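You operate a simulated robot arm through the tools that you are given. There is no shell and no other tool. Be economical: measure what you need, move in short steps, check, and stop when the job is done.

Carry out the task below with a simulated two-armed robot. There is one attempt and no reset: what you move stays moved.

TASK
Take the cracked grey seal ring on the top of the green bench and put it away on the top of the grey side table. Then put the jar with a black lid on the top of the low table under the yellow chute away on the shelf under the drying cabinet. Then open the blue drawer, fetch the orange vent cap and set it in the inside of the blue drawer and shut the drawer again. Then lift the blue bin lid open. The order counts. Set down upright: jar with a black lid.

The check looks at the end state, three seconds after you hand in, the way a careful person would. Anything else that was tipped, shoved, dropped, spilled or broken makes it a failure. Lids that push on must go on centred and level and be pressed home; caps that screw on are set level and turned clockwise until they are tight.

THE ROBOT
Two 7-joint arms with two-finger parallel grippers on one trunk, on a base that drives. Base frame: it is fixed to the floor where the robot stands at the start and does not move with it; the origin is under the middle of the robot, x ahead of it, y to its left, z up. Lengths are in m, angles in rad, forces in N, time in s.
The left shoulder is at the start at [0.07, 0.177, 1.195], the right one opposite. Places, roughly: blue bin lid [0.3, -3.4, 0.8]; blue drawer [0.6, -0.6, 0.7]; cracked grey seal ring (5x4x2 cm) [0.6, 0, 0.9]; inside of the blue drawer [0.7, -0.6, 0.7]; jar with a black lid [0.25, 0.25, 0.5]; orange vent cap (6x7x5 cm) [-1.7, -0.8, 0.6]; shelf under the drying cabinet [5, -4.4, 0.3]; top of the grey side table [2.3, -2.1, 0.8]. Payload 3.43 kg a hand.
The TCP of each hand is the grasp point between the finger pads, 0.03 m short of the fingertips. In the tool frame z runs along the fingers and y along their closing line. The gripper opens to 0.094 m. The fingers are 0.028 m wide and 0.01 m thick; the gripper's body (0.05 by 0.096 m) begins 0.055 m behind the TCP.
Orientation is told as [roll, pitch, yaw] about the base's x, y, z axes, in that order, counted from this pose: with the fingers straight down and closing along the base's y, the tool's x points along the base's -x, its y along +y and its z along -z.

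THE INTERFACE
- The arms move only by the tool servo_tool. It takes "left_rows", "right_rows" or both (then of equal length, played together; a hand with none holds still); each is a list of rows, each a list of 3 entries, a list of its own where there are three numbers: the turn, a rotation vector about the tool's x, y, z in units of 45 degrees (1.0 is 45 degrees), then the shift along the tool's x, y, z in units of 300 mm (1.0 is 300 mm), then the gripper command, from -1 (fully open) to 1 (shut), values between in proportion. In form: [[[ax, ay, az], [x, y, z], fingers], ...]. A call has 1 to 20 rows; each row is the pose to reach, as a shift and turn from the pose commanded when the call began, along the tool's axes at that moment. A call with a number of a shift or a turn outside -1 to 1 is refused whole. Rows are played at 5 a second. More than 0.05 m and 0.15 rad between two rows, or a gripper value outside its range, and nothing of the call is played. A pose out of reach is approached as far as the arm can. The call stops where the force on the tool passes 40 N (or 10 N more than at its start, if that is more) or the arm is blocked; 0.2 s more then pass. The fingers move at their own pace (about 0.153 m/s each) and stop on an object; they squeeze with about 30 N. The grip force told is the motor's: it shows also when the fingers shut on nothing. Time passes only in rows, and 0.2 s behind the last, so rows that repeat a pose let the fingers close. The reply holds the time, the measured pose of the TCP, the force on the tool along the base axes, the opening and the grip force, in the units named above and with some noise, with the torque about the TCP (base axes, N m) and any sound that the robot's microphone picked up, and new pictures: "views" is both (left out), scene, wrist or none (wrist: the cameras of the hands that moved).
- Cameras (640 x 400 px; columns grow to the right, rows downward): "scene" is now at [0.123, -0.0156, 1.4896]; the picture's right is [-0.23, -0.97, -0.00], its down [-0.78, 0.19, -0.60] and it looks along [0.59, -0.14, -0.80] (base axes); focal length 237 px, centre (320, 200). "left" rides on the left gripper at [0.076, -0.014, -0.103] in its tool frame; the picture's right is [0.18, 0.98, 0.00], its down [-0.75, 0.14, -0.64] and it looks along [-0.63, 0.12, 0.77] (tool axes); focal length 243 px, centre (320, 200). "right" rides on the right gripper at [0.076, 0.014, -0.102] in its tool frame; the picture's right is [-0.18, 0.98, 0.00], its down [-0.75, -0.14, -0.64] and it looks along [-0.63, -0.12, 0.77] (tool axes); focal length 243 px, centre (320, 200). There is no depth. A picture from a camera that has moved, and an enlarged one, comes with that camera's place and axes in the base frame and with its lens.
- raise_lower(by): slides the trunk up (or, below 0, down) by that many m; the arms and the scene camera ride with it, the base frame stays. It gives what a move gives, with no picture.
- steer(legs): drives the robot by 1 to 6 legs, each [ahead, turn to the left] in m and rad, along the robot's own axes; the way and the turn of a leg run together, so that a leg with both is an arc; at most 1.5 m and 3.142 rad a leg. The arms and the cameras ride along, it lands a little off, and it stops where it bumps. It gives what a move gives, and a new picture of the scene camera.
- turn_head(pan, tilt): turns the head with the scene camera to pan (to the left, within 1.501 rad either way) and tilt (down, from -0.506 to 1.204), counted from straight ahead of the robot. It gives what a move gives, and a new picture of the scene camera.
- zoom(camera, box): a new picture of the part [left, top, right, bottom] of that camera's present view, enlarged. The clock stands still meanwhile.
- finish_job(): hands the job in; it is judged then, once.

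Go step by step. Nothing tells you exact positions but the pictures and the camera data: compare them with the known pose of the tool, close in by small moves and look again before you grip or let go. The budget is 165 turns and 260 pictures, counting those below and the enlarged ones. Unless the task says otherwise, let go and move clear before handing in.

The tools are called by a JSON object that holds its "fn" and its "kwargs". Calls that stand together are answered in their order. servo_tool: Moves the arms, as the interface text tells. Its arguments: {"type":"object","properties":{"left_rows":{"type":"array"},"right_rows":{"type":"array"},"views":{"type":"string","enum":["both","scene","wrist","none"]}},"required":[]} The other tools are called the same way: raise_lower (by) slides the trunk up or down; steer (legs) drives the base; turn_head (pan, tilt) turns the head that bears the scene camera; zoom (camera, box) takes an enlarged picture of a part of a camera's view; finish_job () hands the job in.

At the start:

```text
t: 0.0
left_ee_pos: [0.5197, -0.0048, 1.1501]
left_ee_rot: [0.001, -0.001, -0.001]
left_wrist_force: [-0.4, -0.1, 0.1]
left_wrist_torque: [0.01, -0.03, 0.02]
left_finger_gap: 0.0939
left_grip_force: 0.0
right_ee_pos: [0.282, -0.4264, 1.0749]
right_ee_rot: [0.002, -0.001, -0.001]
right_wrist_force: [0.3, 0.8, 0.3]
right_wrist_torque: [-0.05, -0.03, 0.01]
right_finger_gap: 0.0942
right_grip_force: 0.1
trunk travel left (down, up): [-0.775, 0.065]
robot x, y, heading: [-0.0015, -0.0001, -0.001]
head pan, tilt: [-0.236, 0.925]
```

scene: 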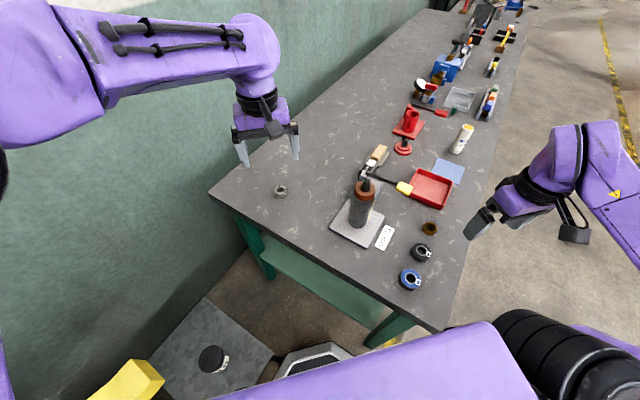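
right: 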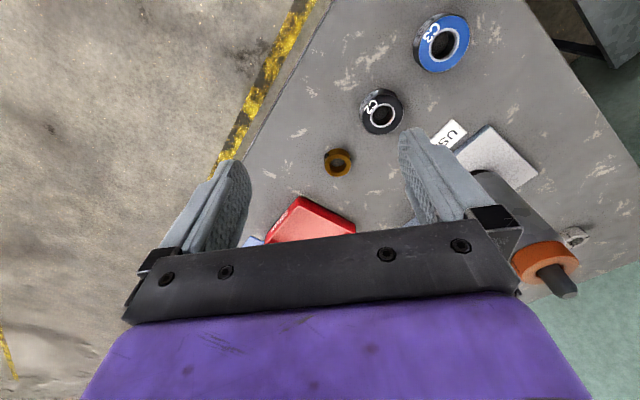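
left: 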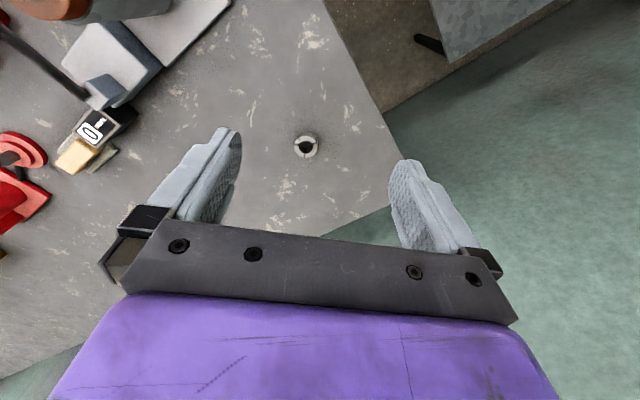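

I see a small grey ring near the bench's end at about [0.63, 0, 0.9], and the left hand is roughly above it. I'll look closer before moving.

{"fn": "zoom", "kwargs": {"camera": "left", "box": [230, 90, 390, 190]}}

{"fn": "turn_head", "kwargs": {"pan": 0.7, "tilt": 1.0}}

{"fn": "turn_head", "kwargs": {"pan": -1.0, "tilt": 0.6}}

```text
4.00 times, centred on (310, 140) of left
camera zoom: at [0.4418, -0.0179, 1.2518], right [-0.18, 0.98, 0.0], down [0.75, 0.14, 0.64], along [0.63, 0.12, -0.77], focal length 970 px, centre (360, 440)
```

zoom: 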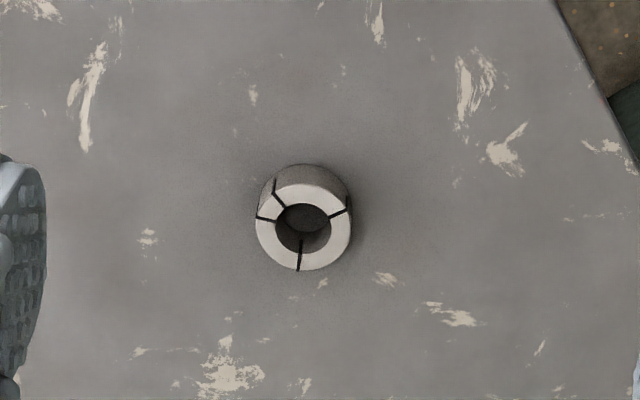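

```text
t: 1.2
left_ee_pos: [0.5191, -0.0036, 1.1505]
left_ee_rot: [-0.001, -0.002, 0.001]
left_wrist_force: [-0.2, 0.3, 0.1]
left_wrist_torque: [0.02, 0.02, 0.03]
left_finger_gap: 0.0941
left_grip_force: 0.0
right_ee_pos: [0.2829, -0.4255, 1.0744]
right_ee_rot: [0.001, -0.001, 0.0]
right_wrist_force: [-0.9, -0.4, -0.8]
right_wrist_torque: [0.02, -0.01, -0.02]
right_finger_gap: 0.0939
right_grip_force: 0.1
trunk travel left (down, up): [-0.775, 0.065]
robot x, y, heading: [0.0004, -0.0012, -0.002]
head pan, tilt: [0.7, 1.0]
camera scene: at [0.1043, 0.0464, 1.4842], right [0.64, -0.77, 0.0], down [-0.64, -0.54, -0.54], along [0.41, 0.35, -0.84], focal length 237 px, centre (320, 200)
```

scene: 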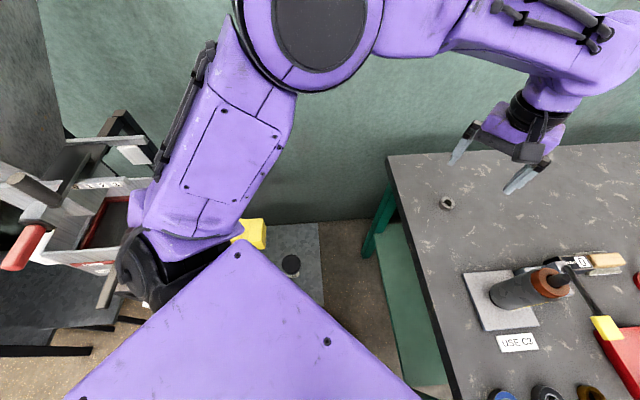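

```text
t: 3.0
left_ee_pos: [0.518, -0.0043, 1.15]
left_ee_rot: [0.001, -0.004, 0.0]
left_wrist_force: [0.0, -0.6, -1.0]
left_wrist_torque: [0.0, -0.02, -0.02]
left_finger_gap: 0.0939
left_grip_force: 0.0
right_ee_pos: [0.2827, -0.426, 1.074]
right_ee_rot: [0.001, 0.0, 0.0]
right_wrist_force: [-0.7, 0.5, 0.4]
right_wrist_torque: [0.0, 0.02, 0.01]
right_finger_gap: 0.0938
right_grip_force: 0.1
trunk travel left (down, up): [-0.775, 0.065]
robot x, y, heading: [-0.0002, 0.001, -0.003]
head pan, tilt: [-1.0, 0.6]
camera scene: at [0.0988, -0.0728, 1.5162], right [-0.84, -0.54, 0.0], down [-0.31, 0.48, -0.82], along [0.45, -0.69, -0.57], focal length 237 px, centre (320, 200)
```

scene: 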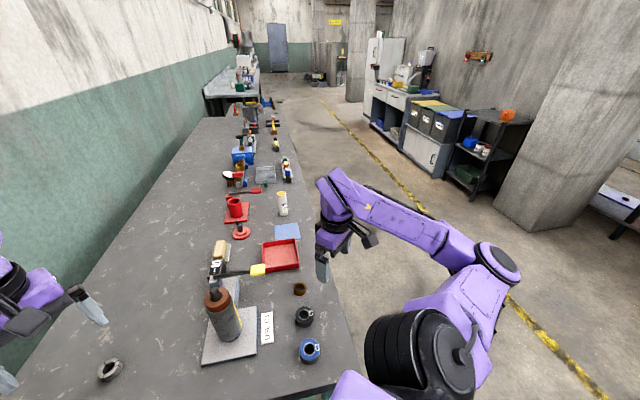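

The ring stands free, about 4 cm across, at about [0.625, -0.006]. I'll try how far the left hand reaches, lifting the right hand clear meanwhile.

{"fn": "servo_tool", "kwargs": {"left_rows": [[[0, 0, 0], [-0.12, 0, 0.1], -1], [[0, 0, 0], [-0.24, 0, 0.2], -1], [[0, 0, 0], [-0.353, 0, 0.3], -1], [[0, 0, 0], [-0.353, 0, 0.4], -1], [[0, 0, 0], [-0.353, 0, 0.4], -1]], "right_rows": [[[0, 0, 0], [0, 0, -0.1], -1], [[0, 0, 0], [0, 0, -0.2], -1], [[0, 0, 0], [0, 0, -0.3], -1], [[0, 0, 0], [0, 0, -0.4], -1], [[0, 0, 0], [0, 0, -0.4], -1]], "views": "none"}}

```text
t: 4.2
left_ee_pos: [0.6237, -0.002, 1.0295]
left_ee_rot: [-0.001, -0.002, 0.001]
left_wrist_force: [-0.5, 0.3, 0.3]
left_wrist_torque: [-0.01, -0.01, -0.01]
left_finger_gap: 0.094
left_grip_force: 0.1
right_ee_pos: [0.2872, -0.4245, 1.1961]
right_ee_rot: [0.002, 0.0, -0.001]
right_wrist_force: [0.5, -0.1, -0.1]
right_wrist_torque: [0.01, -0.03, 0.01]
right_finger_gap: 0.094
right_grip_force: 0.0
trunk travel left (down, up): [-0.775, 0.065]
robot x, y, heading: [-0.0002, -0.0001, -0.002]
head pan, tilt: [-1.0, 0.6]
```

The reach is good. I go down further and check alignment by the wrist camera.

{"fn": "servo_tool", "kwargs": {"left_rows": [[[0, 0, 0], [0, 0, 0.1], -1], [[0, 0, 0], [0, 0, 0.2], -1], [[0, 0, 0], [0, 0, 0.2], -1]], "views": "wrist"}}

```text
t: 5.0
left_ee_pos: [0.6247, -0.0028, 0.9697]
left_ee_rot: [0.0, -0.003, 0.0]
left_wrist_force: [0.0, -0.3, -0.4]
left_wrist_torque: [0.0, -0.01, 0.01]
left_finger_gap: 0.094
left_grip_force: 0.1
right_ee_pos: [0.2876, -0.4258, 1.1942]
right_ee_rot: [0.002, -0.002, 0.0]
right_wrist_force: [-0.8, 0.8, 0.0]
right_wrist_torque: [0.03, -0.02, 0.01]
right_finger_gap: 0.0938
right_grip_force: 0.1
trunk travel left (down, up): [-0.775, 0.065]
robot x, y, heading: [-0.0012, -0.002, 0.001]
head pan, tilt: [-1.0, 0.6]
camera left: at [0.5478, -0.0174, 1.0712], right [-0.18, 0.98, 0.0], down [0.75, 0.14, 0.64], along [0.63, 0.12, -0.77], focal length 243 px, centre (320, 200)
```

left: 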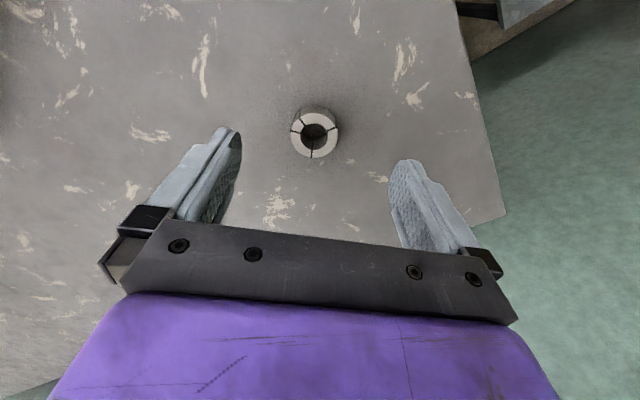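

{"fn": "servo_tool", "kwargs": {"left_rows": [[[0, 0, 0], [0, -0.015, 0.08], -1], [[0, 0, 0], [0, -0.015, 0.155], -1], [[0, 0, 0], [0, -0.015, 0.165], -1]], "views": "wrist"}}

```text
t: 5.8
left_ee_pos: [0.6225, -0.0086, 0.9204]
left_ee_rot: [-0.001, 0.0, -0.001]
left_wrist_force: [0.2, 0.0, 0.0]
left_wrist_torque: [0.02, 0.01, 0.04]
left_finger_gap: 0.0938
left_grip_force: 0.1
right_ee_pos: [0.2895, -0.4253, 1.1944]
right_ee_rot: [0.002, 0.0, 0.0]
right_wrist_force: [-0.1, -0.3, -0.7]
right_wrist_torque: [0.01, 0.03, -0.01]
right_finger_gap: 0.0942
right_grip_force: 0.1
trunk travel left (down, up): [-0.775, 0.065]
robot x, y, heading: [-0.0008, -0.0023, 0.003]
head pan, tilt: [-1.0, 0.6]
camera left: at [0.5465, -0.0212, 1.0218], right [-0.18, 0.98, 0.0], down [0.75, 0.14, 0.64], along [0.63, 0.12, -0.77], focal length 243 px, centre (320, 200)
```

left: 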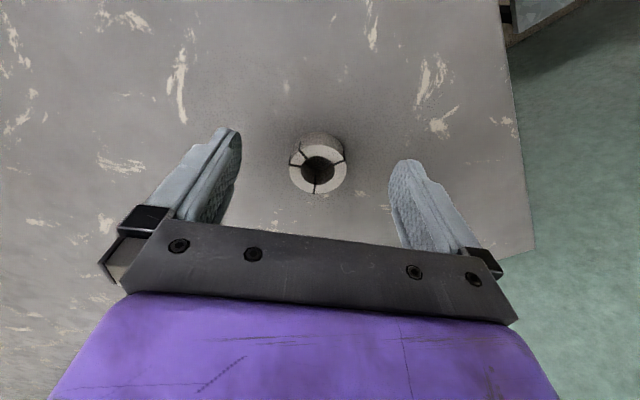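

The ring sits between the fingertips. I close now and lift slightly.

{"fn": "servo_tool", "kwargs": {"left_rows": [[[0, 0, 0], [0.01, 0, 0], 0.3], [[0, 0, 0], [0.01, 0, 0], 1], [[0, 0, 0], [0.01, 0, 0], 1], [[0, 0, 0], [0.01, 0, 0], 1]], "views": "wrist"}}

```text
t: 6.8
left_ee_pos: [0.6219, -0.0078, 0.92]
left_ee_rot: [0.0, -0.001, 0.0]
left_wrist_force: [-0.5, -0.2, 0.5]
left_wrist_torque: [0.03, 0.0, 0.0]
left_finger_gap: 0.0001
left_grip_force: 30.1
right_ee_pos: [0.2886, -0.4241, 1.1941]
right_ee_rot: [0.001, 0.0, 0.0]
right_wrist_force: [0.0, -0.7, 0.1]
right_wrist_torque: [0.02, -0.03, 0.01]
right_finger_gap: 0.094
right_grip_force: 0.0
trunk travel left (down, up): [-0.775, 0.065]
robot x, y, heading: [-0.0013, 0.0028, -0.001]
head pan, tilt: [-1.0, 0.6]
camera left: at [0.5445, -0.0215, 1.0222], right [-0.18, 0.98, 0.0], down [0.75, 0.14, 0.64], along [0.63, 0.12, -0.77], focal length 243 px, centre (320, 200)
```

left: 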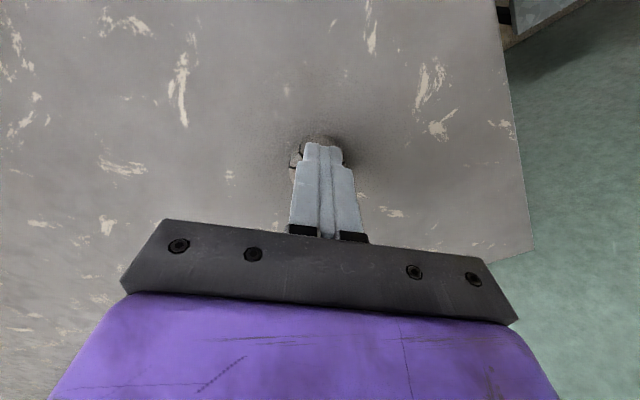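

The fingers shut above the ring, so the bench is lower than I took it. I reopen, shift forward and probe downward.

{"fn": "servo_tool", "kwargs": {"left_rows": [[[0, 0, 0], [0, 0, 0], -1], [[0, 0, 0], [0, 0, 0], -1], [[0, 0, 0], [-0.05, 0, 0.03], -1], [[0, 0, 0], [-0.05, 0, 0.06], -1], [[0, 0, 0], [-0.05, 0, 0.06], -1]], "views": "wrist"}}

```text
t: 8.0
left_ee_pos: [0.6342, -0.006, 0.9026]
left_ee_rot: [0.0, -0.002, -0.001]
left_wrist_force: [-0.1, -0.8, -0.6]
left_wrist_torque: [0.0, 0.01, 0.04]
left_finger_gap: 0.094
left_grip_force: 0.0
right_ee_pos: [0.2889, -0.4256, 1.1946]
right_ee_rot: [0.001, -0.001, -0.001]
right_wrist_force: [-0.2, -0.1, -0.6]
right_wrist_torque: [0.04, 0.01, 0.01]
right_finger_gap: 0.094
right_grip_force: 0.0
trunk travel left (down, up): [-0.775, 0.065]
robot x, y, heading: [0.0001, 0.0027, 0.001]
head pan, tilt: [-1.0, 0.6]
camera left: at [0.5583, -0.0198, 1.005], right [-0.18, 0.98, 0.0], down [0.75, 0.14, 0.64], along [0.63, 0.12, -0.77], focal length 243 px, centre (320, 200)
```

left: 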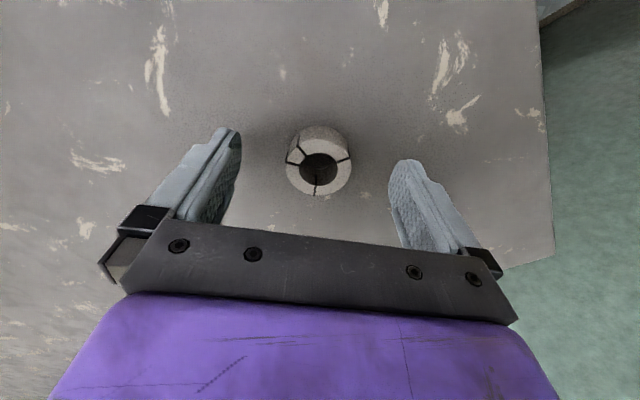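

{"fn": "servo_tool", "kwargs": {"left_rows": [[[0, 0, 0], [-0.02, -0.01, 0.02], -1], [[0, 0, 0], [-0.02, -0.01, 0.04], -1], [[0, 0, 0], [-0.02, -0.01, 0.06], -1], [[0, 0, 0], [-0.02, -0.01, 0.08], -1]], "views": "wrist"}}

```text
t: 8.9
left_ee_pos: [0.6327, -0.0015, 0.8901]
left_ee_rot: [0.0, -0.018, -0.001]
left_wrist_force: [12.9, 1.7, 38.8]
left_wrist_torque: [0.86, 0.12, -0.87]
left_finger_gap: 0.0934
left_grip_force: 0.0
left hand out of reach, approached as far as the arm can: row 1, 2, 3, 4
right_ee_pos: [0.2857, -0.4245, 1.1966]
right_ee_rot: [0.001, -0.004, 0.001]
right_wrist_force: [0.0, -0.2, -0.6]
right_wrist_torque: [0.0, -0.01, 0.0]
right_finger_gap: 0.094
right_grip_force: 0.1
trunk travel left (down, up): [-0.775, 0.065]
robot x, y, heading: [-0.0002, -0.0009, -0.002]
head pan, tilt: [-1.0, 0.6]
camera left: at [0.5556, -0.0157, 0.9909], right [-0.18, 0.98, 0.0], down [0.74, 0.14, 0.65], along [0.64, 0.12, -0.76], focal length 243 px, centre (320, 200)
```

left: 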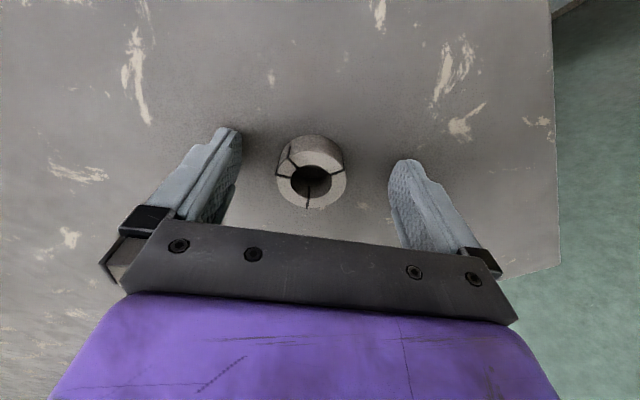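

The bench top is near z 0.86. I back off a few millimetres and close on the ring.

{"fn": "servo_tool", "kwargs": {"left_rows": [[[0, 0, 0], [0, -0.01, -0.025], -1], [[0, 0, 0], [0, -0.01, -0.025], 0.2], [[0, 0, 0], [0, -0.01, -0.025], 0.6], [[0, 0, 0], [0, -0.01, -0.025], 1], [[0, 0, 0], [0, -0.01, -0.025], 1]], "views": "wrist"}}

```text
t: 10.2
left_ee_pos: [0.6307, -0.0048, 0.889]
left_ee_rot: [-0.002, -0.003, 0.001]
left_wrist_force: [-3.1, -0.1, 3.0]
left_wrist_torque: [0.04, 0.08, 0.05]
left_finger_gap: 0.0388
left_grip_force: 30.3
right_ee_pos: [0.2866, -0.4251, 1.1944]
right_ee_rot: [0.001, -0.001, 0.0]
right_wrist_force: [-0.1, -0.1, 0.6]
right_wrist_torque: [0.01, -0.01, 0.05]
right_finger_gap: 0.0939
right_grip_force: 0.0
trunk travel left (down, up): [-0.775, 0.065]
robot x, y, heading: [0.0029, -0.0027, 0.005]
head pan, tilt: [-1.0, 0.6]
camera left: at [0.5536, -0.0193, 0.992], right [-0.18, 0.98, 0.0], down [0.75, 0.14, 0.64], along [0.63, 0.12, -0.77], focal length 243 px, centre (320, 200)
```

left: 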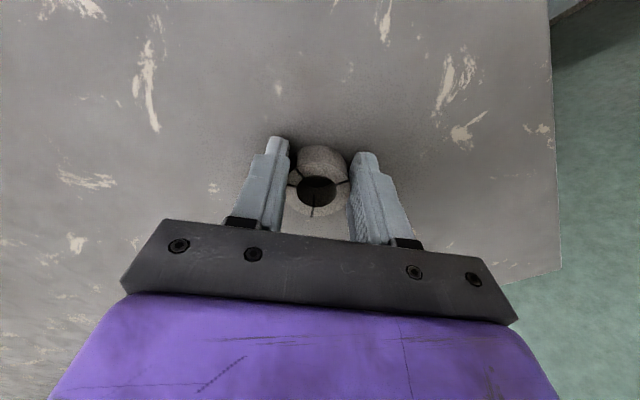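

The ring is held (gap 39 mm). I lift it and draw the hand in for carrying.

{"fn": "servo_tool", "kwargs": {"left_rows": [[[0, 0, 0], [0, 0, -0.1], 1], [[0, 0, 0], [0, 0, -0.25], 1], [[0, 0, 0], [0, 0, -0.4], 1], [[0, 0, 0], [0.1, 0, -0.5], 1], [[0, 0, 0], [0.25, 0.0, -0.6], 1], [[0, 0, 0], [0.4, 0.1, -0.7], 1], [[0, 0, 0], [0.55, 0.2, -0.75], 1], [[0, 0, 0], [0.7, 0.3, -0.8], 1], [[0, 0, 0], [0.85, 0.4, -0.85], 1], [[0, 0, 0], [0.85, 0.4, -0.85], 1]], "views": "wrist"}}

{"fn": "turn_head", "kwargs": {"pan": -0.8, "tilt": 0.3}}

```text
refused: row 5 steps farther than a row can; nothing moved
```

```text
t: 10.9
left_ee_pos: [0.6325, -0.0049, 0.8899]
left_ee_rot: [0.002, -0.001, -0.001]
left_wrist_force: [-0.4, -0.3, -0.7]
left_wrist_torque: [0.03, 0.03, -0.03]
left_finger_gap: 0.0386
left_grip_force: 30.2
right_ee_pos: [0.2887, -0.426, 1.1945]
right_ee_rot: [0.0, 0.001, -0.001]
right_wrist_force: [-0.8, 0.4, 0.6]
right_wrist_torque: [-0.01, 0.02, 0.0]
right_finger_gap: 0.0938
right_grip_force: 0.0
trunk travel left (down, up): [-0.775, 0.065]
robot x, y, heading: [0.0018, -0.0029, 0.002]
head pan, tilt: [-0.799, 0.3]
camera scene: at [0.1159, -0.0655, 1.5436], right [-0.72, -0.7, 0.0], down [-0.21, 0.21, -0.95], along [0.67, -0.69, -0.3], focal length 237 px, centre (320, 200)
```

scene: 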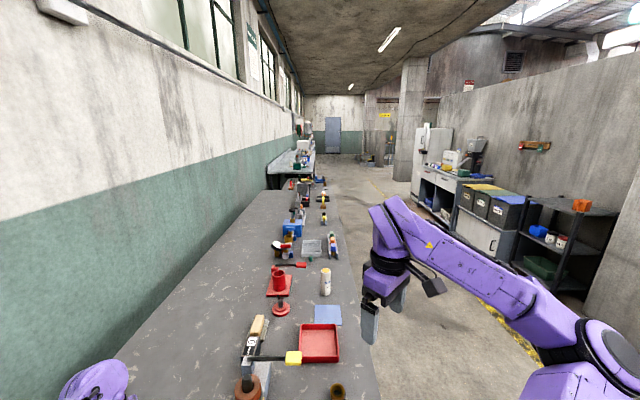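

{"fn": "servo_tool", "kwargs": {"left_rows": [[[0, 0, 0], [0, 0, -0.1], 1], [[0, 0, 0], [0, 0, -0.25], 1], [[0, 0, 0], [0, 0, -0.4], 1], [[0, 0, 0], [0.1, 0, -0.5], 1], [[0, 0, 0], [0.2, 0.0, -0.6], 1], [[0, 0, 0], [0.3, 0.05, -0.7], 1], [[0, 0, 0], [0.4, 0.1, -0.8], 1], [[0, 0, 0], [0.5, 0.2, -0.85], 1], [[0, 0, 0], [0.6, 0.3, -0.85], 1], [[0, 0, 0], [0.7, 0.4, -0.85], 1], [[0, 0, 0], [0.8, 0.5, -0.85], 1], [[0, 0, 0], [0.8, 0.5, -0.85], 1]], "views": "wrist"}}

{"fn": "zoom", "kwargs": {"camera": "scene", "box": [240, 100, 400, 200]}}

```text
t: 13.6
left_ee_pos: [0.3915, 0.1447, 1.1434]
left_ee_rot: [0.002, 0.0, -0.001]
left_wrist_force: [0.5, -0.4, -0.1]
left_wrist_torque: [0.04, 0.04, 0.01]
left_finger_gap: 0.0388
left_grip_force: 29.5
right_ee_pos: [0.2882, -0.4268, 1.1939]
right_ee_rot: [0.005, 0.001, 0.0]
right_wrist_force: [-0.1, -0.4, -0.6]
right_wrist_torque: [0.04, -0.02, -0.01]
right_finger_gap: 0.094
right_grip_force: 0.0
trunk travel left (down, up): [-0.775, 0.065]
robot x, y, heading: [0.0001, 0.0026, 0.002]
head pan, tilt: [-0.799, 0.3]
camera left: at [0.3148, 0.1307, 1.2454], right [-0.18, 0.98, 0.0], down [0.75, 0.14, 0.64], along [0.63, 0.12, -0.77], focal length 243 px, centre (320, 200)
```

left: 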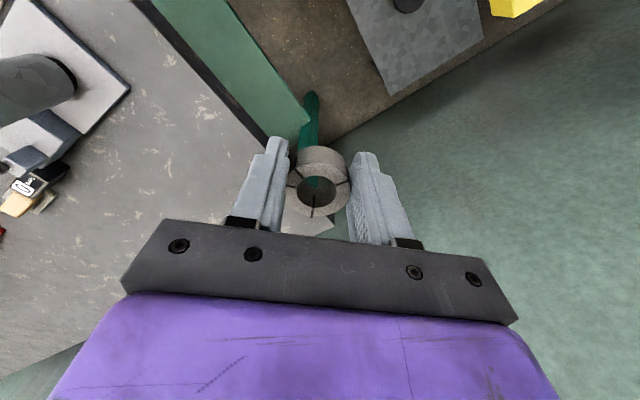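

```text
4.00 times, centred on (320, 150) of scene
camera zoom: at [0.1163, -0.0681, 1.5435], right [-0.72, -0.7, 0.0], down [-0.21, 0.21, -0.95], along [0.67, -0.68, -0.3], focal length 949 px, centre (320, 400)
```

zoom: 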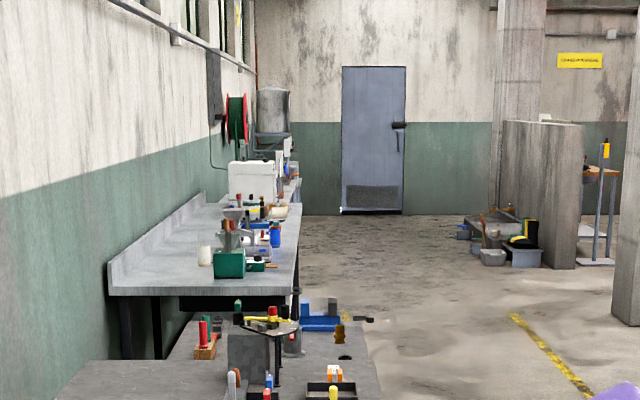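

The ring is held well. Before driving I look around the robot's right and left for obstacles.

{"fn": "turn_head", "kwargs": {"pan": -1.5, "tilt": 0.5}}

{"fn": "turn_head", "kwargs": {"pan": 1.2, "tilt": 0.6}}

```text
t: 14.6
left_ee_pos: [0.3921, 0.1466, 1.1439]
left_ee_rot: [0.0, 0.0, 0.0]
left_wrist_force: [-1.0, -0.8, -1.0]
left_wrist_torque: [-0.01, 0.0, -0.03]
left_finger_gap: 0.0388
left_grip_force: 30.6
right_ee_pos: [0.2885, -0.4256, 1.1943]
right_ee_rot: [0.0, 0.0, 0.0]
right_wrist_force: [0.3, -0.1, 0.0]
right_wrist_torque: [0.02, 0.02, -0.01]
right_finger_gap: 0.0941
right_grip_force: 0.2
trunk travel left (down, up): [-0.775, 0.065]
robot x, y, heading: [-0.0043, -0.001, 0.001]
head pan, tilt: [-1.499, 0.499]
camera scene: at [0.0576, -0.0887, 1.5253], right [-1.0, -0.07, 0.0], down [-0.03, 0.48, -0.88], along [0.06, -0.88, -0.48], focal length 237 px, centre (320, 200)
```

scene: 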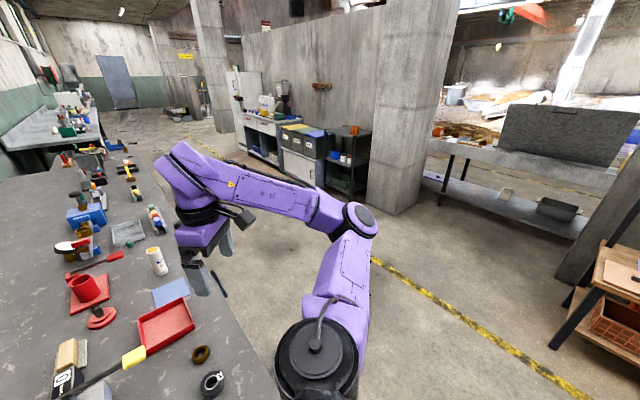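

```text
t: 17.0
left_ee_pos: [0.3922, 0.1472, 1.1428]
left_ee_rot: [0.0, -0.002, 0.0]
left_wrist_force: [0.0, 0.8, -0.5]
left_wrist_torque: [-0.03, 0.01, 0.0]
left_finger_gap: 0.039
left_grip_force: 30.0
right_ee_pos: [0.2882, -0.4259, 1.1939]
right_ee_rot: [0.001, -0.001, 0.0]
right_wrist_force: [0.4, 0.6, -0.6]
right_wrist_torque: [0.01, -0.04, 0.02]
right_finger_gap: 0.0939
right_grip_force: 0.0
trunk travel left (down, up): [-0.775, 0.065]
robot x, y, heading: [0.0023, -0.0045, -0.001]
head pan, tilt: [1.201, 0.6]
camera scene: at [0.083, 0.0841, 1.5162], right [0.93, -0.36, 0.0], down [-0.2, -0.53, -0.83], along [0.3, 0.77, -0.56], focal length 237 px, centre (320, 200)
```

scene: 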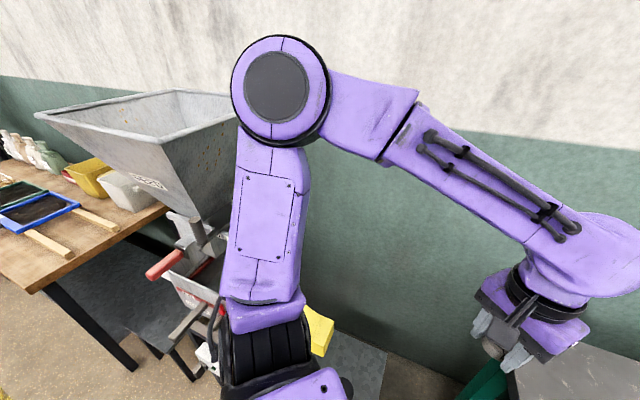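

The right side is open floor. I back off, swing right and drive along the front of the bench.

{"fn": "turn_head", "kwargs": {"pan": 0, "tilt": 0.5}}

{"fn": "steer", "kwargs": {"legs": [[-0.3, 0], [0, -1.57], [0.85, 0], [0, 0.76], [1.2, 0]]}}

```text
t: 18.4
left_ee_pos: [0.3913, 0.1473, 1.1435]
left_ee_rot: [0.0, -0.002, 0.001]
left_wrist_force: [0.3, 0.3, 0.1]
left_wrist_torque: [-0.02, 0.01, -0.01]
left_finger_gap: 0.0387
left_grip_force: 30.2
right_ee_pos: [0.2884, -0.4248, 1.1931]
right_ee_rot: [0.0, 0.001, 0.0]
right_wrist_force: [-0.2, -0.1, -0.5]
right_wrist_torque: [0.02, 0.01, -0.02]
right_finger_gap: 0.094
right_grip_force: 0.0
trunk travel left (down, up): [-0.775, 0.065]
robot x, y, heading: [0.0005, -0.0009, -0.003]
head pan, tilt: [0.0, 0.499]
camera scene: at [0.1419, 0.0019, 1.5253], right [0.0, -1.0, 0.0], down [-0.48, 0.0, -0.88], along [0.88, 0.0, -0.48], focal length 237 px, centre (320, 200)
```

scene: 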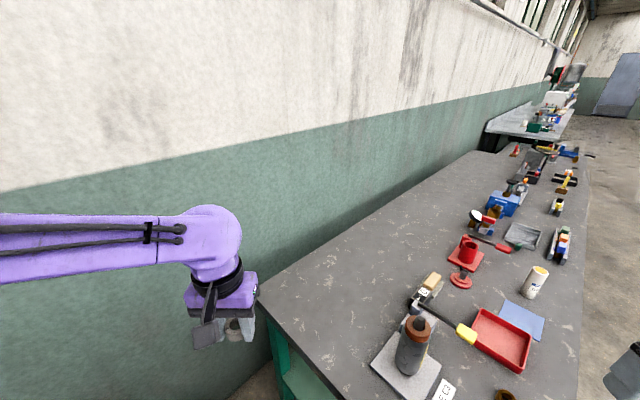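

```text
t: 36.1
left_ee_pos: [0.8217, -1.9367, 1.1436]
left_ee_rot: [0.0, -0.001, -0.857]
left_wrist_force: [-0.3, -0.8, 0.0]
left_wrist_torque: [0.04, -0.01, -0.02]
left_finger_gap: 0.0386
left_grip_force: 29.9
right_ee_pos: [0.3207, -2.2316, 1.1951]
right_ee_rot: [0.003, 0.001, -0.857]
right_wrist_force: [-0.7, -0.5, 0.8]
right_wrist_torque: [0.01, -0.01, 0.03]
right_finger_gap: 0.0937
right_grip_force: 0.0
trunk travel left (down, up): [-0.775, 0.065]
robot x, y, heading: [0.453, -1.7391, -0.856]
head pan, tilt: [0.0, 0.499]
camera scene: at [0.5468, -1.8411, 1.5253], right [-0.76, -0.66, 0.0], down [-0.31, 0.36, -0.88], along [0.58, -0.66, -0.48], focal length 237 px, centre (320, 200)
```

scene: 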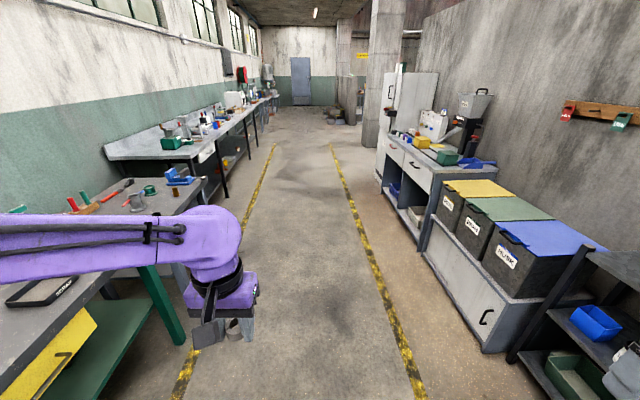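

I'm in the aisle; the side table should be left-ahead past the bench's end. I drive on and look left.

{"fn": "turn_head", "kwargs": {"pan": 0.9, "tilt": 0.7}}

{"fn": "steer", "kwargs": {"legs": [[0.9, 0.03]]}}

```text
t: 37.3
left_ee_pos: [0.821, -1.9373, 1.1441]
left_ee_rot: [0.001, -0.002, -0.856]
left_wrist_force: [0.3, -0.1, 0.4]
left_wrist_torque: [0.0, 0.04, 0.01]
left_finger_gap: 0.0386
left_grip_force: 30.3
right_ee_pos: [0.3211, -2.2321, 1.1947]
right_ee_rot: [0.0, 0.0, -0.856]
right_wrist_force: [-0.5, 0.6, -0.1]
right_wrist_torque: [-0.01, 0.03, 0.02]
right_finger_gap: 0.0941
right_grip_force: 0.0
trunk travel left (down, up): [-0.775, 0.065]
robot x, y, heading: [0.4538, -1.7364, -0.855]
head pan, tilt: [0.901, 0.7]
camera scene: at [0.5724, -1.7691, 1.5076], right [0.04, -1.0, 0.0], down [-0.64, -0.03, -0.77], along [0.76, 0.03, -0.64], focal length 237 px, centre (320, 200)
```

scene: 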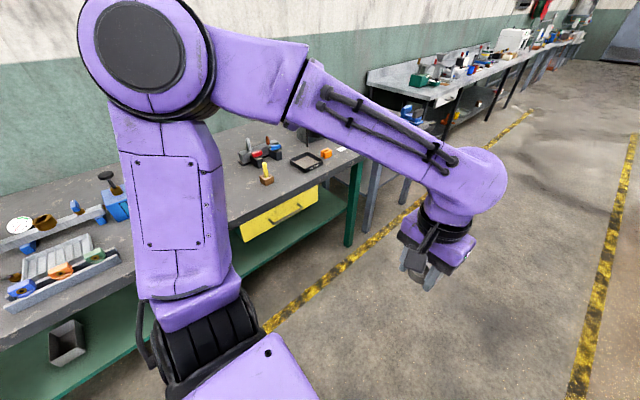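

```text
t: 42.0
left_ee_pos: [1.428, -2.5903, 1.1433]
left_ee_rot: [0.001, -0.003, -0.82]
left_wrist_force: [-1.0, -0.4, 0.5]
left_wrist_torque: [-0.02, 0.02, -0.03]
left_finger_gap: 0.0386
left_grip_force: 29.8
right_ee_pos: [0.939, -2.9043, 1.1941]
right_ee_rot: [0.0, -0.001, -0.821]
right_wrist_force: [-0.6, 0.4, -0.1]
right_wrist_torque: [0.0, 0.01, 0.01]
right_finger_gap: 0.0939
right_grip_force: 0.0
trunk travel left (down, up): [-0.775, 0.065]
robot x, y, heading: [1.0532, -2.4026, -0.82]
head pan, tilt: [0.901, 0.7]
camera scene: at [1.1724, -2.4308, 1.5076], right [0.08, -1.0, 0.0], down [-0.64, -0.05, -0.77], along [0.76, 0.06, -0.64], focal length 237 px, centre (320, 200)
```

scene: 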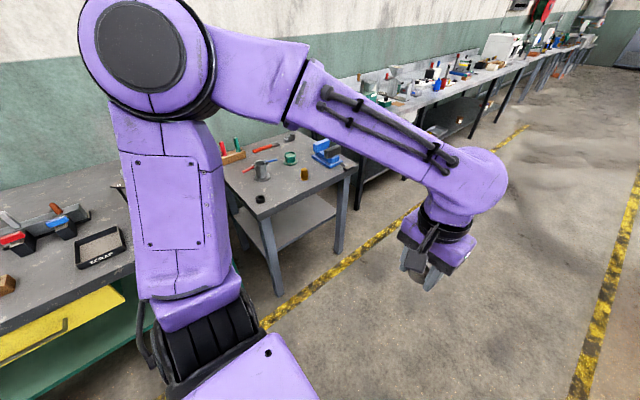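

The grey side table is the separate table beyond the green bench, with its front edge about 0.8 m to my left. I go in front of it and face it.

{"fn": "turn_head", "kwargs": {"pan": 0, "tilt": 0.75}}

{"fn": "steer", "kwargs": {"legs": [[0.65, 0], [0, 1.575], [0.25, 0]]}}

```text
t: 43.2
left_ee_pos: [1.426, -2.5896, 1.1447]
left_ee_rot: [-0.002, -0.003, -0.821]
left_wrist_force: [-0.6, -0.4, 0.1]
left_wrist_torque: [-0.01, 0.01, -0.03]
left_finger_gap: 0.0384
left_grip_force: 30.3
right_ee_pos: [0.9382, -2.9028, 1.1946]
right_ee_rot: [-0.001, -0.001, -0.82]
right_wrist_force: [-0.1, 0.1, 1.5]
right_wrist_torque: [-0.02, 0.01, -0.03]
right_finger_gap: 0.094
right_grip_force: 0.2
trunk travel left (down, up): [-0.775, 0.065]
robot x, y, heading: [1.0527, -2.4051, -0.818]
head pan, tilt: [0.0, 0.75]
camera scene: at [1.1447, -2.4986, 1.5033], right [-0.73, -0.68, 0.0], down [-0.47, 0.5, -0.73], along [0.5, -0.53, -0.68], focal length 237 px, centre (320, 200)
```

scene: 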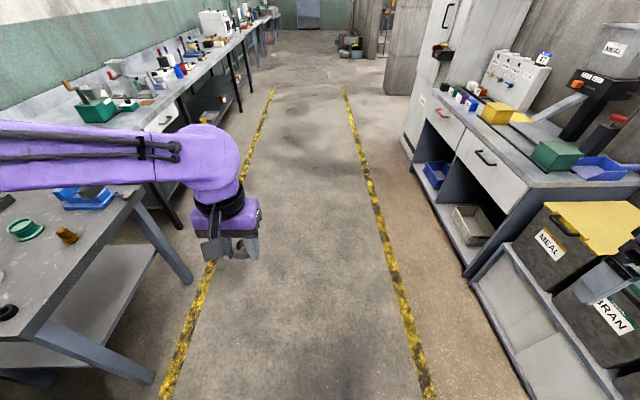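

```text
t: 52.1
left_ee_pos: [1.8779, -2.3526, 1.1445]
left_ee_rot: [0.001, -0.002, 0.726]
left_wrist_force: [-1.1, -0.7, -1.0]
left_wrist_torque: [0.0, -0.03, -0.03]
left_finger_gap: 0.0384
left_grip_force: 30.5
right_ee_pos: [2.1829, -2.8478, 1.1946]
right_ee_rot: [0.0, -0.002, 0.73]
right_wrist_force: [-0.7, -0.2, 0.5]
right_wrist_torque: [0.0, -0.02, 0.01]
right_finger_gap: 0.0939
right_grip_force: 0.0
trunk travel left (down, up): [-0.775, 0.065]
robot x, y, heading: [1.684, -2.723, 0.725]
head pan, tilt: [0.0, 0.75]
camera scene: at [1.7837, -2.6324, 1.5035], right [0.67, -0.75, 0.0], down [-0.51, -0.45, -0.73], along [0.55, 0.49, -0.68], focal length 237 px, centre (320, 200)
```

scene: 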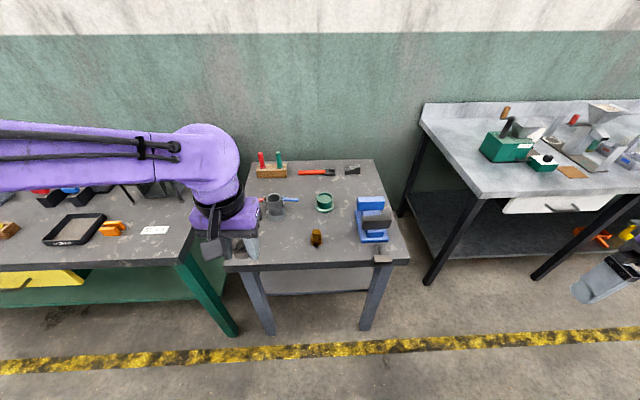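

The table has free space left-front between the mug, the amber piece and the edge. I drive 0.22 m closer.

{"fn": "steer", "kwargs": {"legs": [[0.22, 0]]}}

{"fn": "servo_tool", "kwargs": {"left_rows": [[[0, 0, 0], [0, 0, 0.1], 1], [[0, 0, 0], [0, 0, 0.2], 1], [[0, 0, 0], [0, 0, 0.3], 1], [[0, 0, 0], [-0.1, 0, 0.4], 1], [[0, 0, 0], [-0.2, 0, 0.5], 1], [[0, 0, 0], [-0.28, 0, 0.55], 1], [[0, 0, 0], [-0.28, 0, 0.6], 1]]}}

```text
t: 53.8
left_ee_pos: [2.0432, -2.2066, 1.1438]
left_ee_rot: [0.0, 0.0, 0.726]
left_wrist_force: [0.3, 0.3, 0.1]
left_wrist_torque: [0.01, 0.0, -0.01]
left_finger_gap: 0.0384
left_grip_force: 30.0
right_ee_pos: [2.347, -2.7025, 1.1946]
right_ee_rot: [0.001, -0.002, 0.726]
right_wrist_force: [-0.1, -1.1, -0.4]
right_wrist_torque: [0.04, 0.0, 0.03]
right_finger_gap: 0.0939
right_grip_force: 0.1
trunk travel left (down, up): [-0.775, 0.065]
robot x, y, heading: [1.8478, -2.5759, 0.725]
head pan, tilt: [0.0, 0.75]
camera scene: at [1.9489, -2.4859, 1.5035], right [0.66, -0.75, 0.0], down [-0.51, -0.45, -0.73], along [0.55, 0.49, -0.68], focal length 237 px, centre (320, 200)
```

scene: 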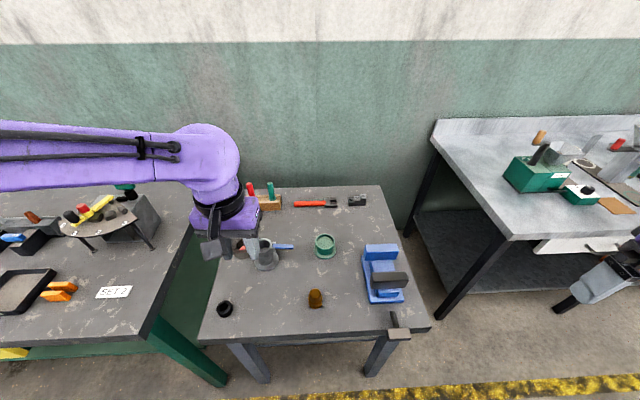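

```text
t: 55.4
left_ee_pos: [2.1089, -2.1477, 0.9629]
left_ee_rot: [-0.001, -0.002, 0.725]
left_wrist_force: [-0.2, 0.2, -0.9]
left_wrist_torque: [-0.02, 0.02, -0.01]
left_finger_gap: 0.0383
left_grip_force: 29.9
right_ee_pos: [2.3474, -2.7019, 1.1943]
right_ee_rot: [0.003, -0.001, 0.727]
right_wrist_force: [0.2, -0.2, -1.0]
right_wrist_torque: [0.03, -0.01, -0.03]
right_finger_gap: 0.094
right_grip_force: 0.1
trunk travel left (down, up): [-0.775, 0.065]
robot x, y, heading: [1.8546, -2.5769, 0.728]
head pan, tilt: [0.0, 0.75]
camera scene: at [1.9502, -2.485, 1.5033], right [0.66, -0.75, 0.0], down [-0.51, -0.45, -0.73], along [0.55, 0.49, -0.68], focal length 237 px, centre (320, 200)
camera left: at [2.0608, -2.2087, 1.0642], right [-0.79, 0.61, 0.0], down [0.47, 0.6, 0.64], along [0.39, 0.51, -0.77], focal length 243 px, centre (320, 200)
```

scene: 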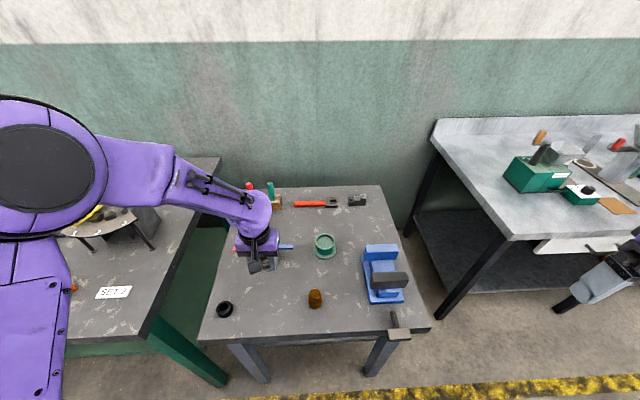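
left: 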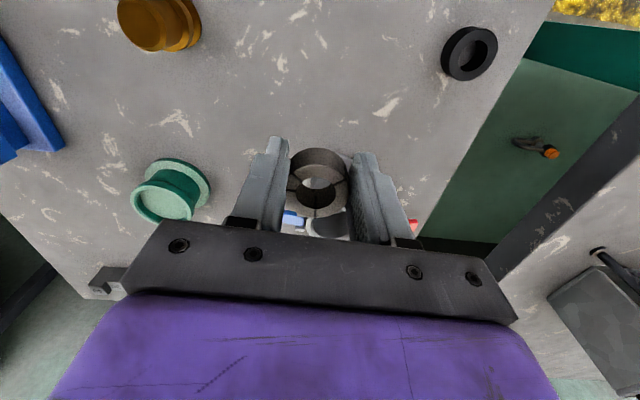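

The hand is over the clear spot. I lower, drawing back 2 cm to keep off the mug, then probe for the surface.

{"fn": "servo_tool", "kwargs": {"left_rows": [[[0, 0, 0], [0.07, 0, 0.1], 1], [[0, 0, 0], [0.07, 0, 0.2], 1], [[0, 0, 0], [0.07, 0, 0.28], 1], [[0, 0, 0], [0.07, 0, 0.31], 1], [[0, 0, 0], [0.07, 0, 0.33], 1]], "views": "wrist"}}

```text
t: 56.5
left_ee_pos: [2.0936, -2.1624, 0.8663]
left_ee_rot: [-0.001, -0.003, 0.726]
left_wrist_force: [-0.5, 0.7, -0.9]
left_wrist_torque: [0.0, -0.02, -0.01]
left_finger_gap: 0.0385
left_grip_force: 29.8
right_ee_pos: [2.3473, -2.7012, 1.1938]
right_ee_rot: [0.0, 0.0, 0.725]
right_wrist_force: [-0.3, 0.2, 0.7]
right_wrist_torque: [-0.01, 0.0, -0.03]
right_finger_gap: 0.0943
right_grip_force: 0.1
trunk travel left (down, up): [-0.775, 0.065]
robot x, y, heading: [1.8481, -2.5741, 0.729]
head pan, tilt: [0.0, 0.75]
camera left: at [2.0448, -2.2228, 0.9676], right [-0.79, 0.61, 0.0], down [0.47, 0.61, 0.64], along [0.39, 0.51, -0.77], focal length 243 px, centre (320, 200)
```

left: 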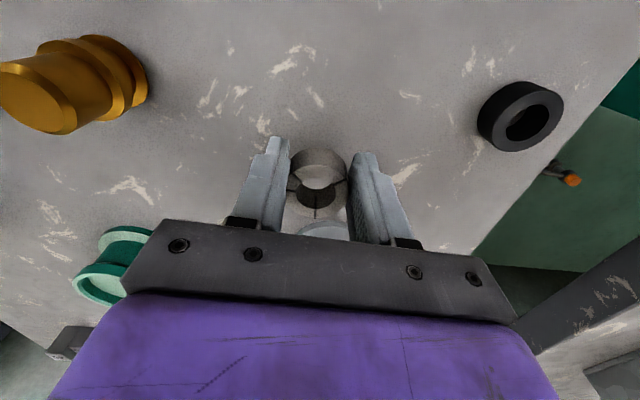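

{"fn": "servo_tool", "kwargs": {"left_rows": [[[0, 0, 0], [0, 0, 0.02], 1], [[0, 0, 0], [0, 0, 0.04], 1], [[0, 0, 0], [0, 0, 0.06], 1], [[0, 0, 0], [0, 0, 0.08], 1], [[0, 0, 0], [0, 0, 0.1], 1], [[0, 0, 0], [0, 0, 0.12], 1]], "views": "wrist"}}

```text
t: 58.0
left_ee_pos: [2.0931, -2.1633, 0.8307]
left_ee_rot: [0.001, -0.003, 0.725]
left_wrist_force: [-1.7, -0.9, 11.5]
left_wrist_torque: [-0.05, -0.08, 0.02]
left_finger_gap: 0.0385
left_grip_force: 30.4
right_ee_pos: [2.3467, -2.7037, 1.1942]
right_ee_rot: [0.003, -0.004, 0.727]
right_wrist_force: [0.0, -0.1, 0.1]
right_wrist_torque: [0.03, 0.01, -0.01]
right_finger_gap: 0.0942
right_grip_force: 0.0
trunk travel left (down, up): [-0.775, 0.065]
robot x, y, heading: [1.8478, -2.5759, 0.73]
head pan, tilt: [0.0, 0.75]
camera left: at [2.0445, -2.2248, 0.9317], right [-0.79, 0.61, 0.0], down [0.47, 0.6, 0.65], along [0.4, 0.51, -0.76], focal length 243 px, centre (320, 200)
```

left: 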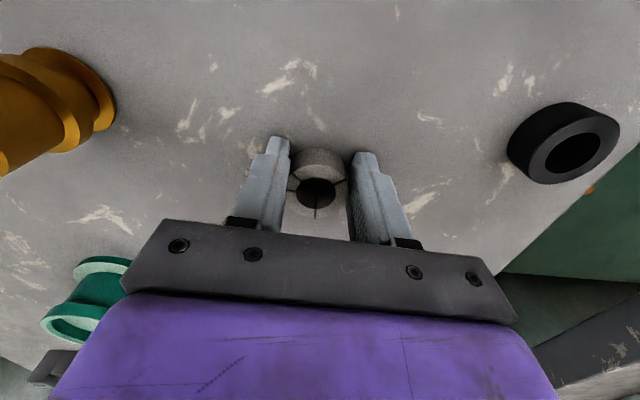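

Touching down at 11 N, so the table top is at z 0.80. I open a bit and lift straight up.

{"fn": "servo_tool", "kwargs": {"left_rows": [[[0, 0, 0], [0, 0, -0.005], 0.1], [[0, 0, 0], [0, 0, -0.01], -0.5], [[0, 0, 0], [0, 0, -0.01], -0.6], [[0, 0, 0], [0, 0, -0.1], -0.6], [[0, 0, 0], [0, 0, -0.25], -0.6], [[0, 0, 0], [0.05, 0, -0.4], -0.6], [[0, 0, 0], [0.05, 0, -0.55], -0.6], [[0, 0, 0], [0.1, 0, -0.7], -0.6], [[0, 0, 0], [0.2, 0, -0.85], -0.6], [[0, 0, 0], [0.3, 0, -0.95], -0.6]]}}

```text
refused: row 9 steps farther than a row can; nothing moved
```

{"fn": "servo_tool", "kwargs": {"left_rows": [[[0, 0, 0], [0, 0, -0.005], 0.1], [[0, 0, 0], [0, 0, -0.01], -0.5], [[0, 0, 0], [0, 0, -0.01], -0.6], [[0, 0, 0], [0, 0, -0.1], -0.6], [[0, 0, 0], [0, 0, -0.25], -0.6], [[0, 0, 0], [0.03, 0, -0.4], -0.6], [[0, 0, 0], [0.05, 0, -0.55], -0.6], [[0, 0, 0], [0.1, 0, -0.7], -0.6], [[0, 0, 0], [0.15, 0, -0.85], -0.6], [[0, 0, 0], [0.25, 0, -0.95], -0.6]]}}

```text
t: 60.1
left_ee_pos: [2.0344, -2.2094, 1.1149]
left_ee_rot: [-0.003, -0.003, 0.722]
left_wrist_force: [-1.1, 0.5, 0.0]
left_wrist_torque: [-0.07, -0.04, -0.02]
left_finger_gap: 0.0753
left_grip_force: 0.0
right_ee_pos: [2.3441, -2.6987, 1.1973]
right_ee_rot: [-0.003, -0.002, 0.726]
right_wrist_force: [0.3, 0.3, 0.7]
right_wrist_torque: [-0.03, -0.02, 0.06]
right_finger_gap: 0.094
right_grip_force: 0.0
trunk travel left (down, up): [-0.775, 0.065]
robot x, y, heading: [1.8516, -2.5792, 0.725]
head pan, tilt: [0.0, 0.75]
camera scene: at [1.9456, -2.481, 1.5034], right [0.66, -0.75, 0.0], down [-0.51, -0.46, -0.73], along [0.55, 0.48, -0.68], focal length 237 px, centre (320, 200)
camera left: at [1.9854, -2.269, 1.2163], right [-0.79, 0.61, 0.0], down [0.47, 0.61, 0.64], along [0.4, 0.51, -0.77], focal length 243 px, centre (320, 200)
```

scene: 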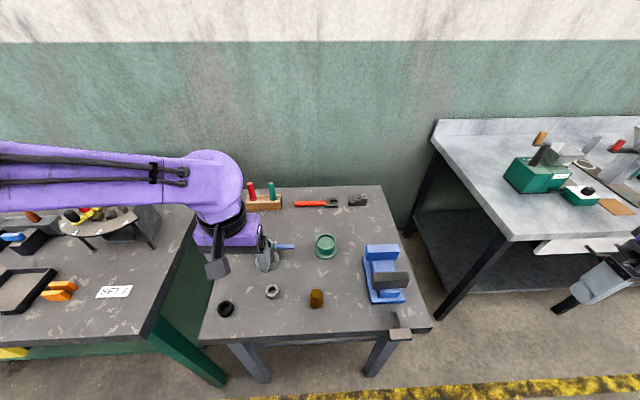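
left: 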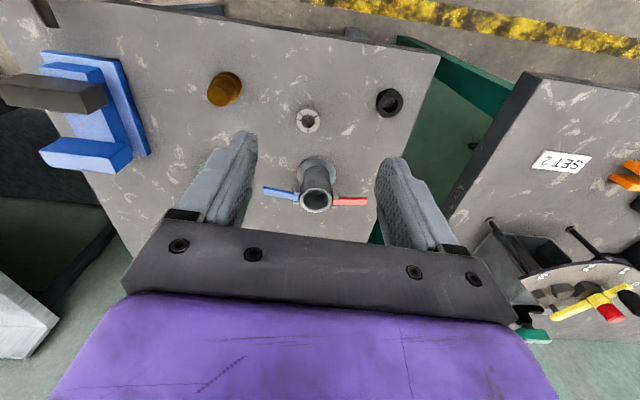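

The ring stands on the side table. Before fetching the jar I'll scout the drying cabinet's shelf, since it decides how the jar must be gripped.

{"fn": "turn_head", "kwargs": {"pan": 0.5, "tilt": 0.5}}

{"fn": "steer", "kwargs": {"legs": [[-0.4, 0], [0, -1.54], [1.4, 0], [1.0, 0]]}}

```text
t: 61.1
left_ee_pos: [2.0371, -2.2118, 1.114]
left_ee_rot: [0.0, 0.0, 0.727]
left_wrist_force: [0.2, -0.2, 0.2]
left_wrist_torque: [0.0, 0.03, 0.01]
left_finger_gap: 0.0755
left_grip_force: 0.1
right_ee_pos: [2.3481, -2.7025, 1.1934]
right_ee_rot: [0.0, -0.001, 0.726]
right_wrist_force: [0.2, 0.2, 0.4]
right_wrist_torque: [0.03, 0.01, -0.02]
right_finger_gap: 0.0939
right_grip_force: 0.0
trunk travel left (down, up): [-0.775, 0.065]
robot x, y, heading: [1.8484, -2.5784, 0.724]
head pan, tilt: [0.499, 0.499]
camera scene: at [1.9198, -2.4554, 1.5253], right [0.94, -0.34, 0.0], down [-0.16, -0.45, -0.88], along [0.3, 0.83, -0.48], focal length 237 px, centre (320, 200)
```

scene: 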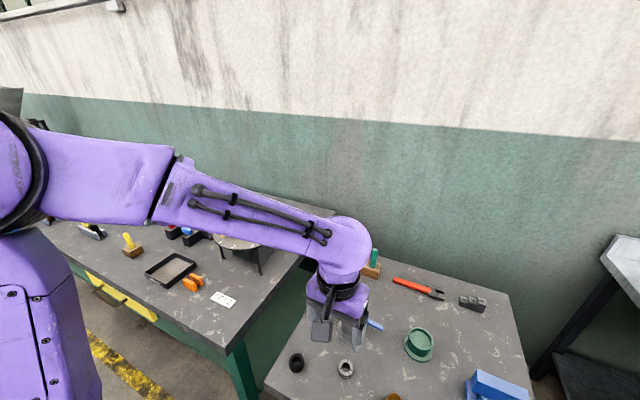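

```text
t: 78.7
left_ee_pos: [3.4972, -4.8384, 1.1141]
left_ee_rot: [0.0, -0.001, -0.849]
left_wrist_force: [0.6, -0.2, -0.9]
left_wrist_torque: [0.0, 0.02, 0.01]
left_finger_gap: 0.0754
left_grip_force: 0.0
right_ee_pos: [3.0056, -5.1465, 1.1942]
right_ee_rot: [0.001, -0.001, -0.85]
right_wrist_force: [0.8, 0.1, -0.7]
right_wrist_torque: [0.02, -0.03, -0.02]
right_finger_gap: 0.0939
right_grip_force: 0.0
trunk travel left (down, up): [-0.775, 0.065]
robot x, y, heading: [3.1325, -4.6486, -0.851]
head pan, tilt: [0.499, 0.499]
camera scene: at [3.2536, -4.7153, 1.5253], right [-0.34, -0.94, 0.0], down [-0.45, 0.16, -0.88], along [0.82, -0.3, -0.48], focal length 237 px, centre (320, 200)
```

scene: 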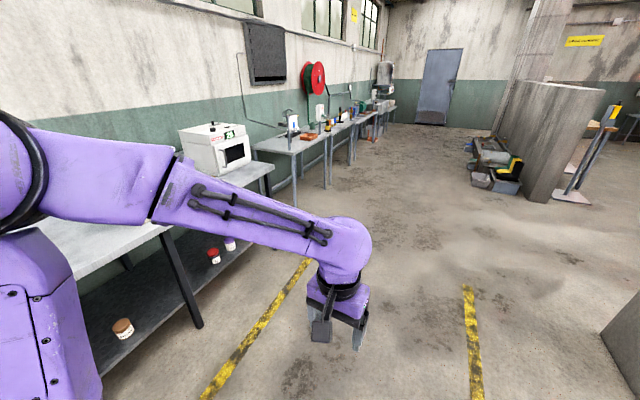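

The drying cabinet is the white oven-like box on the far counter; the shelf beneath carries other jars. I go face it and look.

{"fn": "turn_head", "kwargs": {"pan": 0, "tilt": 0.55}}

{"fn": "steer", "kwargs": {"legs": [[1.05, 0], [0, 1.6]]}}

```text
t: 79.7
left_ee_pos: [3.4976, -4.8381, 1.1144]
left_ee_rot: [0.001, -0.001, -0.851]
left_wrist_force: [0.4, 0.1, 0.0]
left_wrist_torque: [0.03, 0.02, 0.0]
left_finger_gap: 0.075
left_grip_force: 0.0
right_ee_pos: [3.0038, -5.1449, 1.1947]
right_ee_rot: [0.0, -0.003, -0.85]
right_wrist_force: [0.7, 0.5, 0.4]
right_wrist_torque: [0.04, 0.01, 0.0]
right_finger_gap: 0.0943
right_grip_force: 0.0
trunk travel left (down, up): [-0.775, 0.065]
robot x, y, heading: [3.132, -4.645, -0.851]
head pan, tilt: [0.0, 0.55]
camera scene: at [3.2277, -4.7516, 1.5207], right [-0.75, -0.66, 0.0], down [-0.34, 0.39, -0.85], along [0.56, -0.64, -0.52], focal length 237 px, centre (320, 200)
```

scene: 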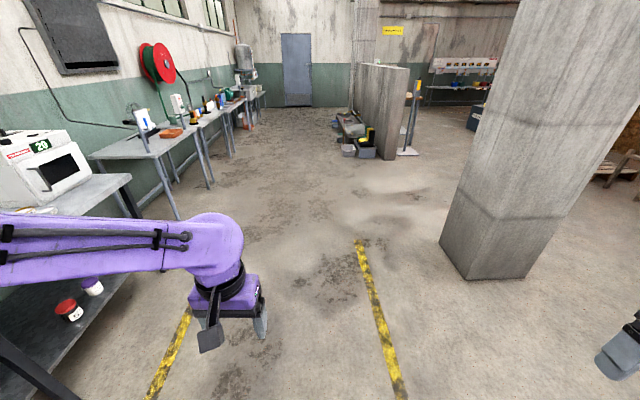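

```text
t: 89.2
left_ee_pos: [3.9808, -5.0496, 1.1145]
left_ee_rot: [0.0, -0.004, 0.866]
left_wrist_force: [-0.3, -0.3, 1.1]
left_wrist_torque: [0.02, -0.01, 0.03]
left_finger_gap: 0.0748
left_grip_force: 0.0
right_ee_pos: [4.3578, -5.4928, 1.1943]
right_ee_rot: [0.0, -0.002, 0.865]
right_wrist_force: [-0.3, 0.2, -0.1]
right_wrist_torque: [-0.01, 0.02, 0.0]
right_finger_gap: 0.094
right_grip_force: 0.1
trunk travel left (down, up): [-0.775, 0.065]
robot x, y, heading: [3.843, -5.4364, 0.862]
head pan, tilt: [0.0, 0.55]
camera scene: at [3.9376, -5.3277, 1.5207], right [0.76, -0.65, 0.0], down [-0.34, -0.4, -0.85], along [0.55, 0.65, -0.52], focal length 237 px, centre (320, 200)
```

scene: 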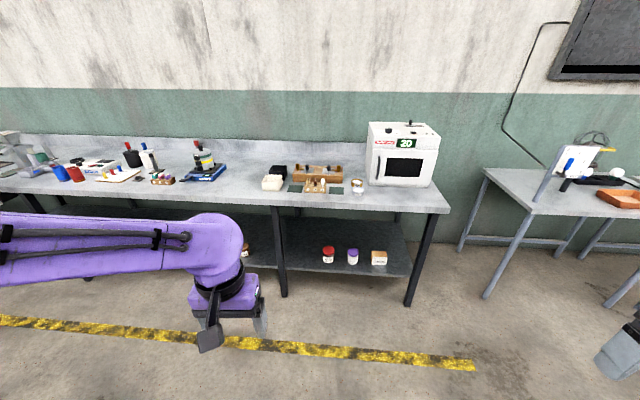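

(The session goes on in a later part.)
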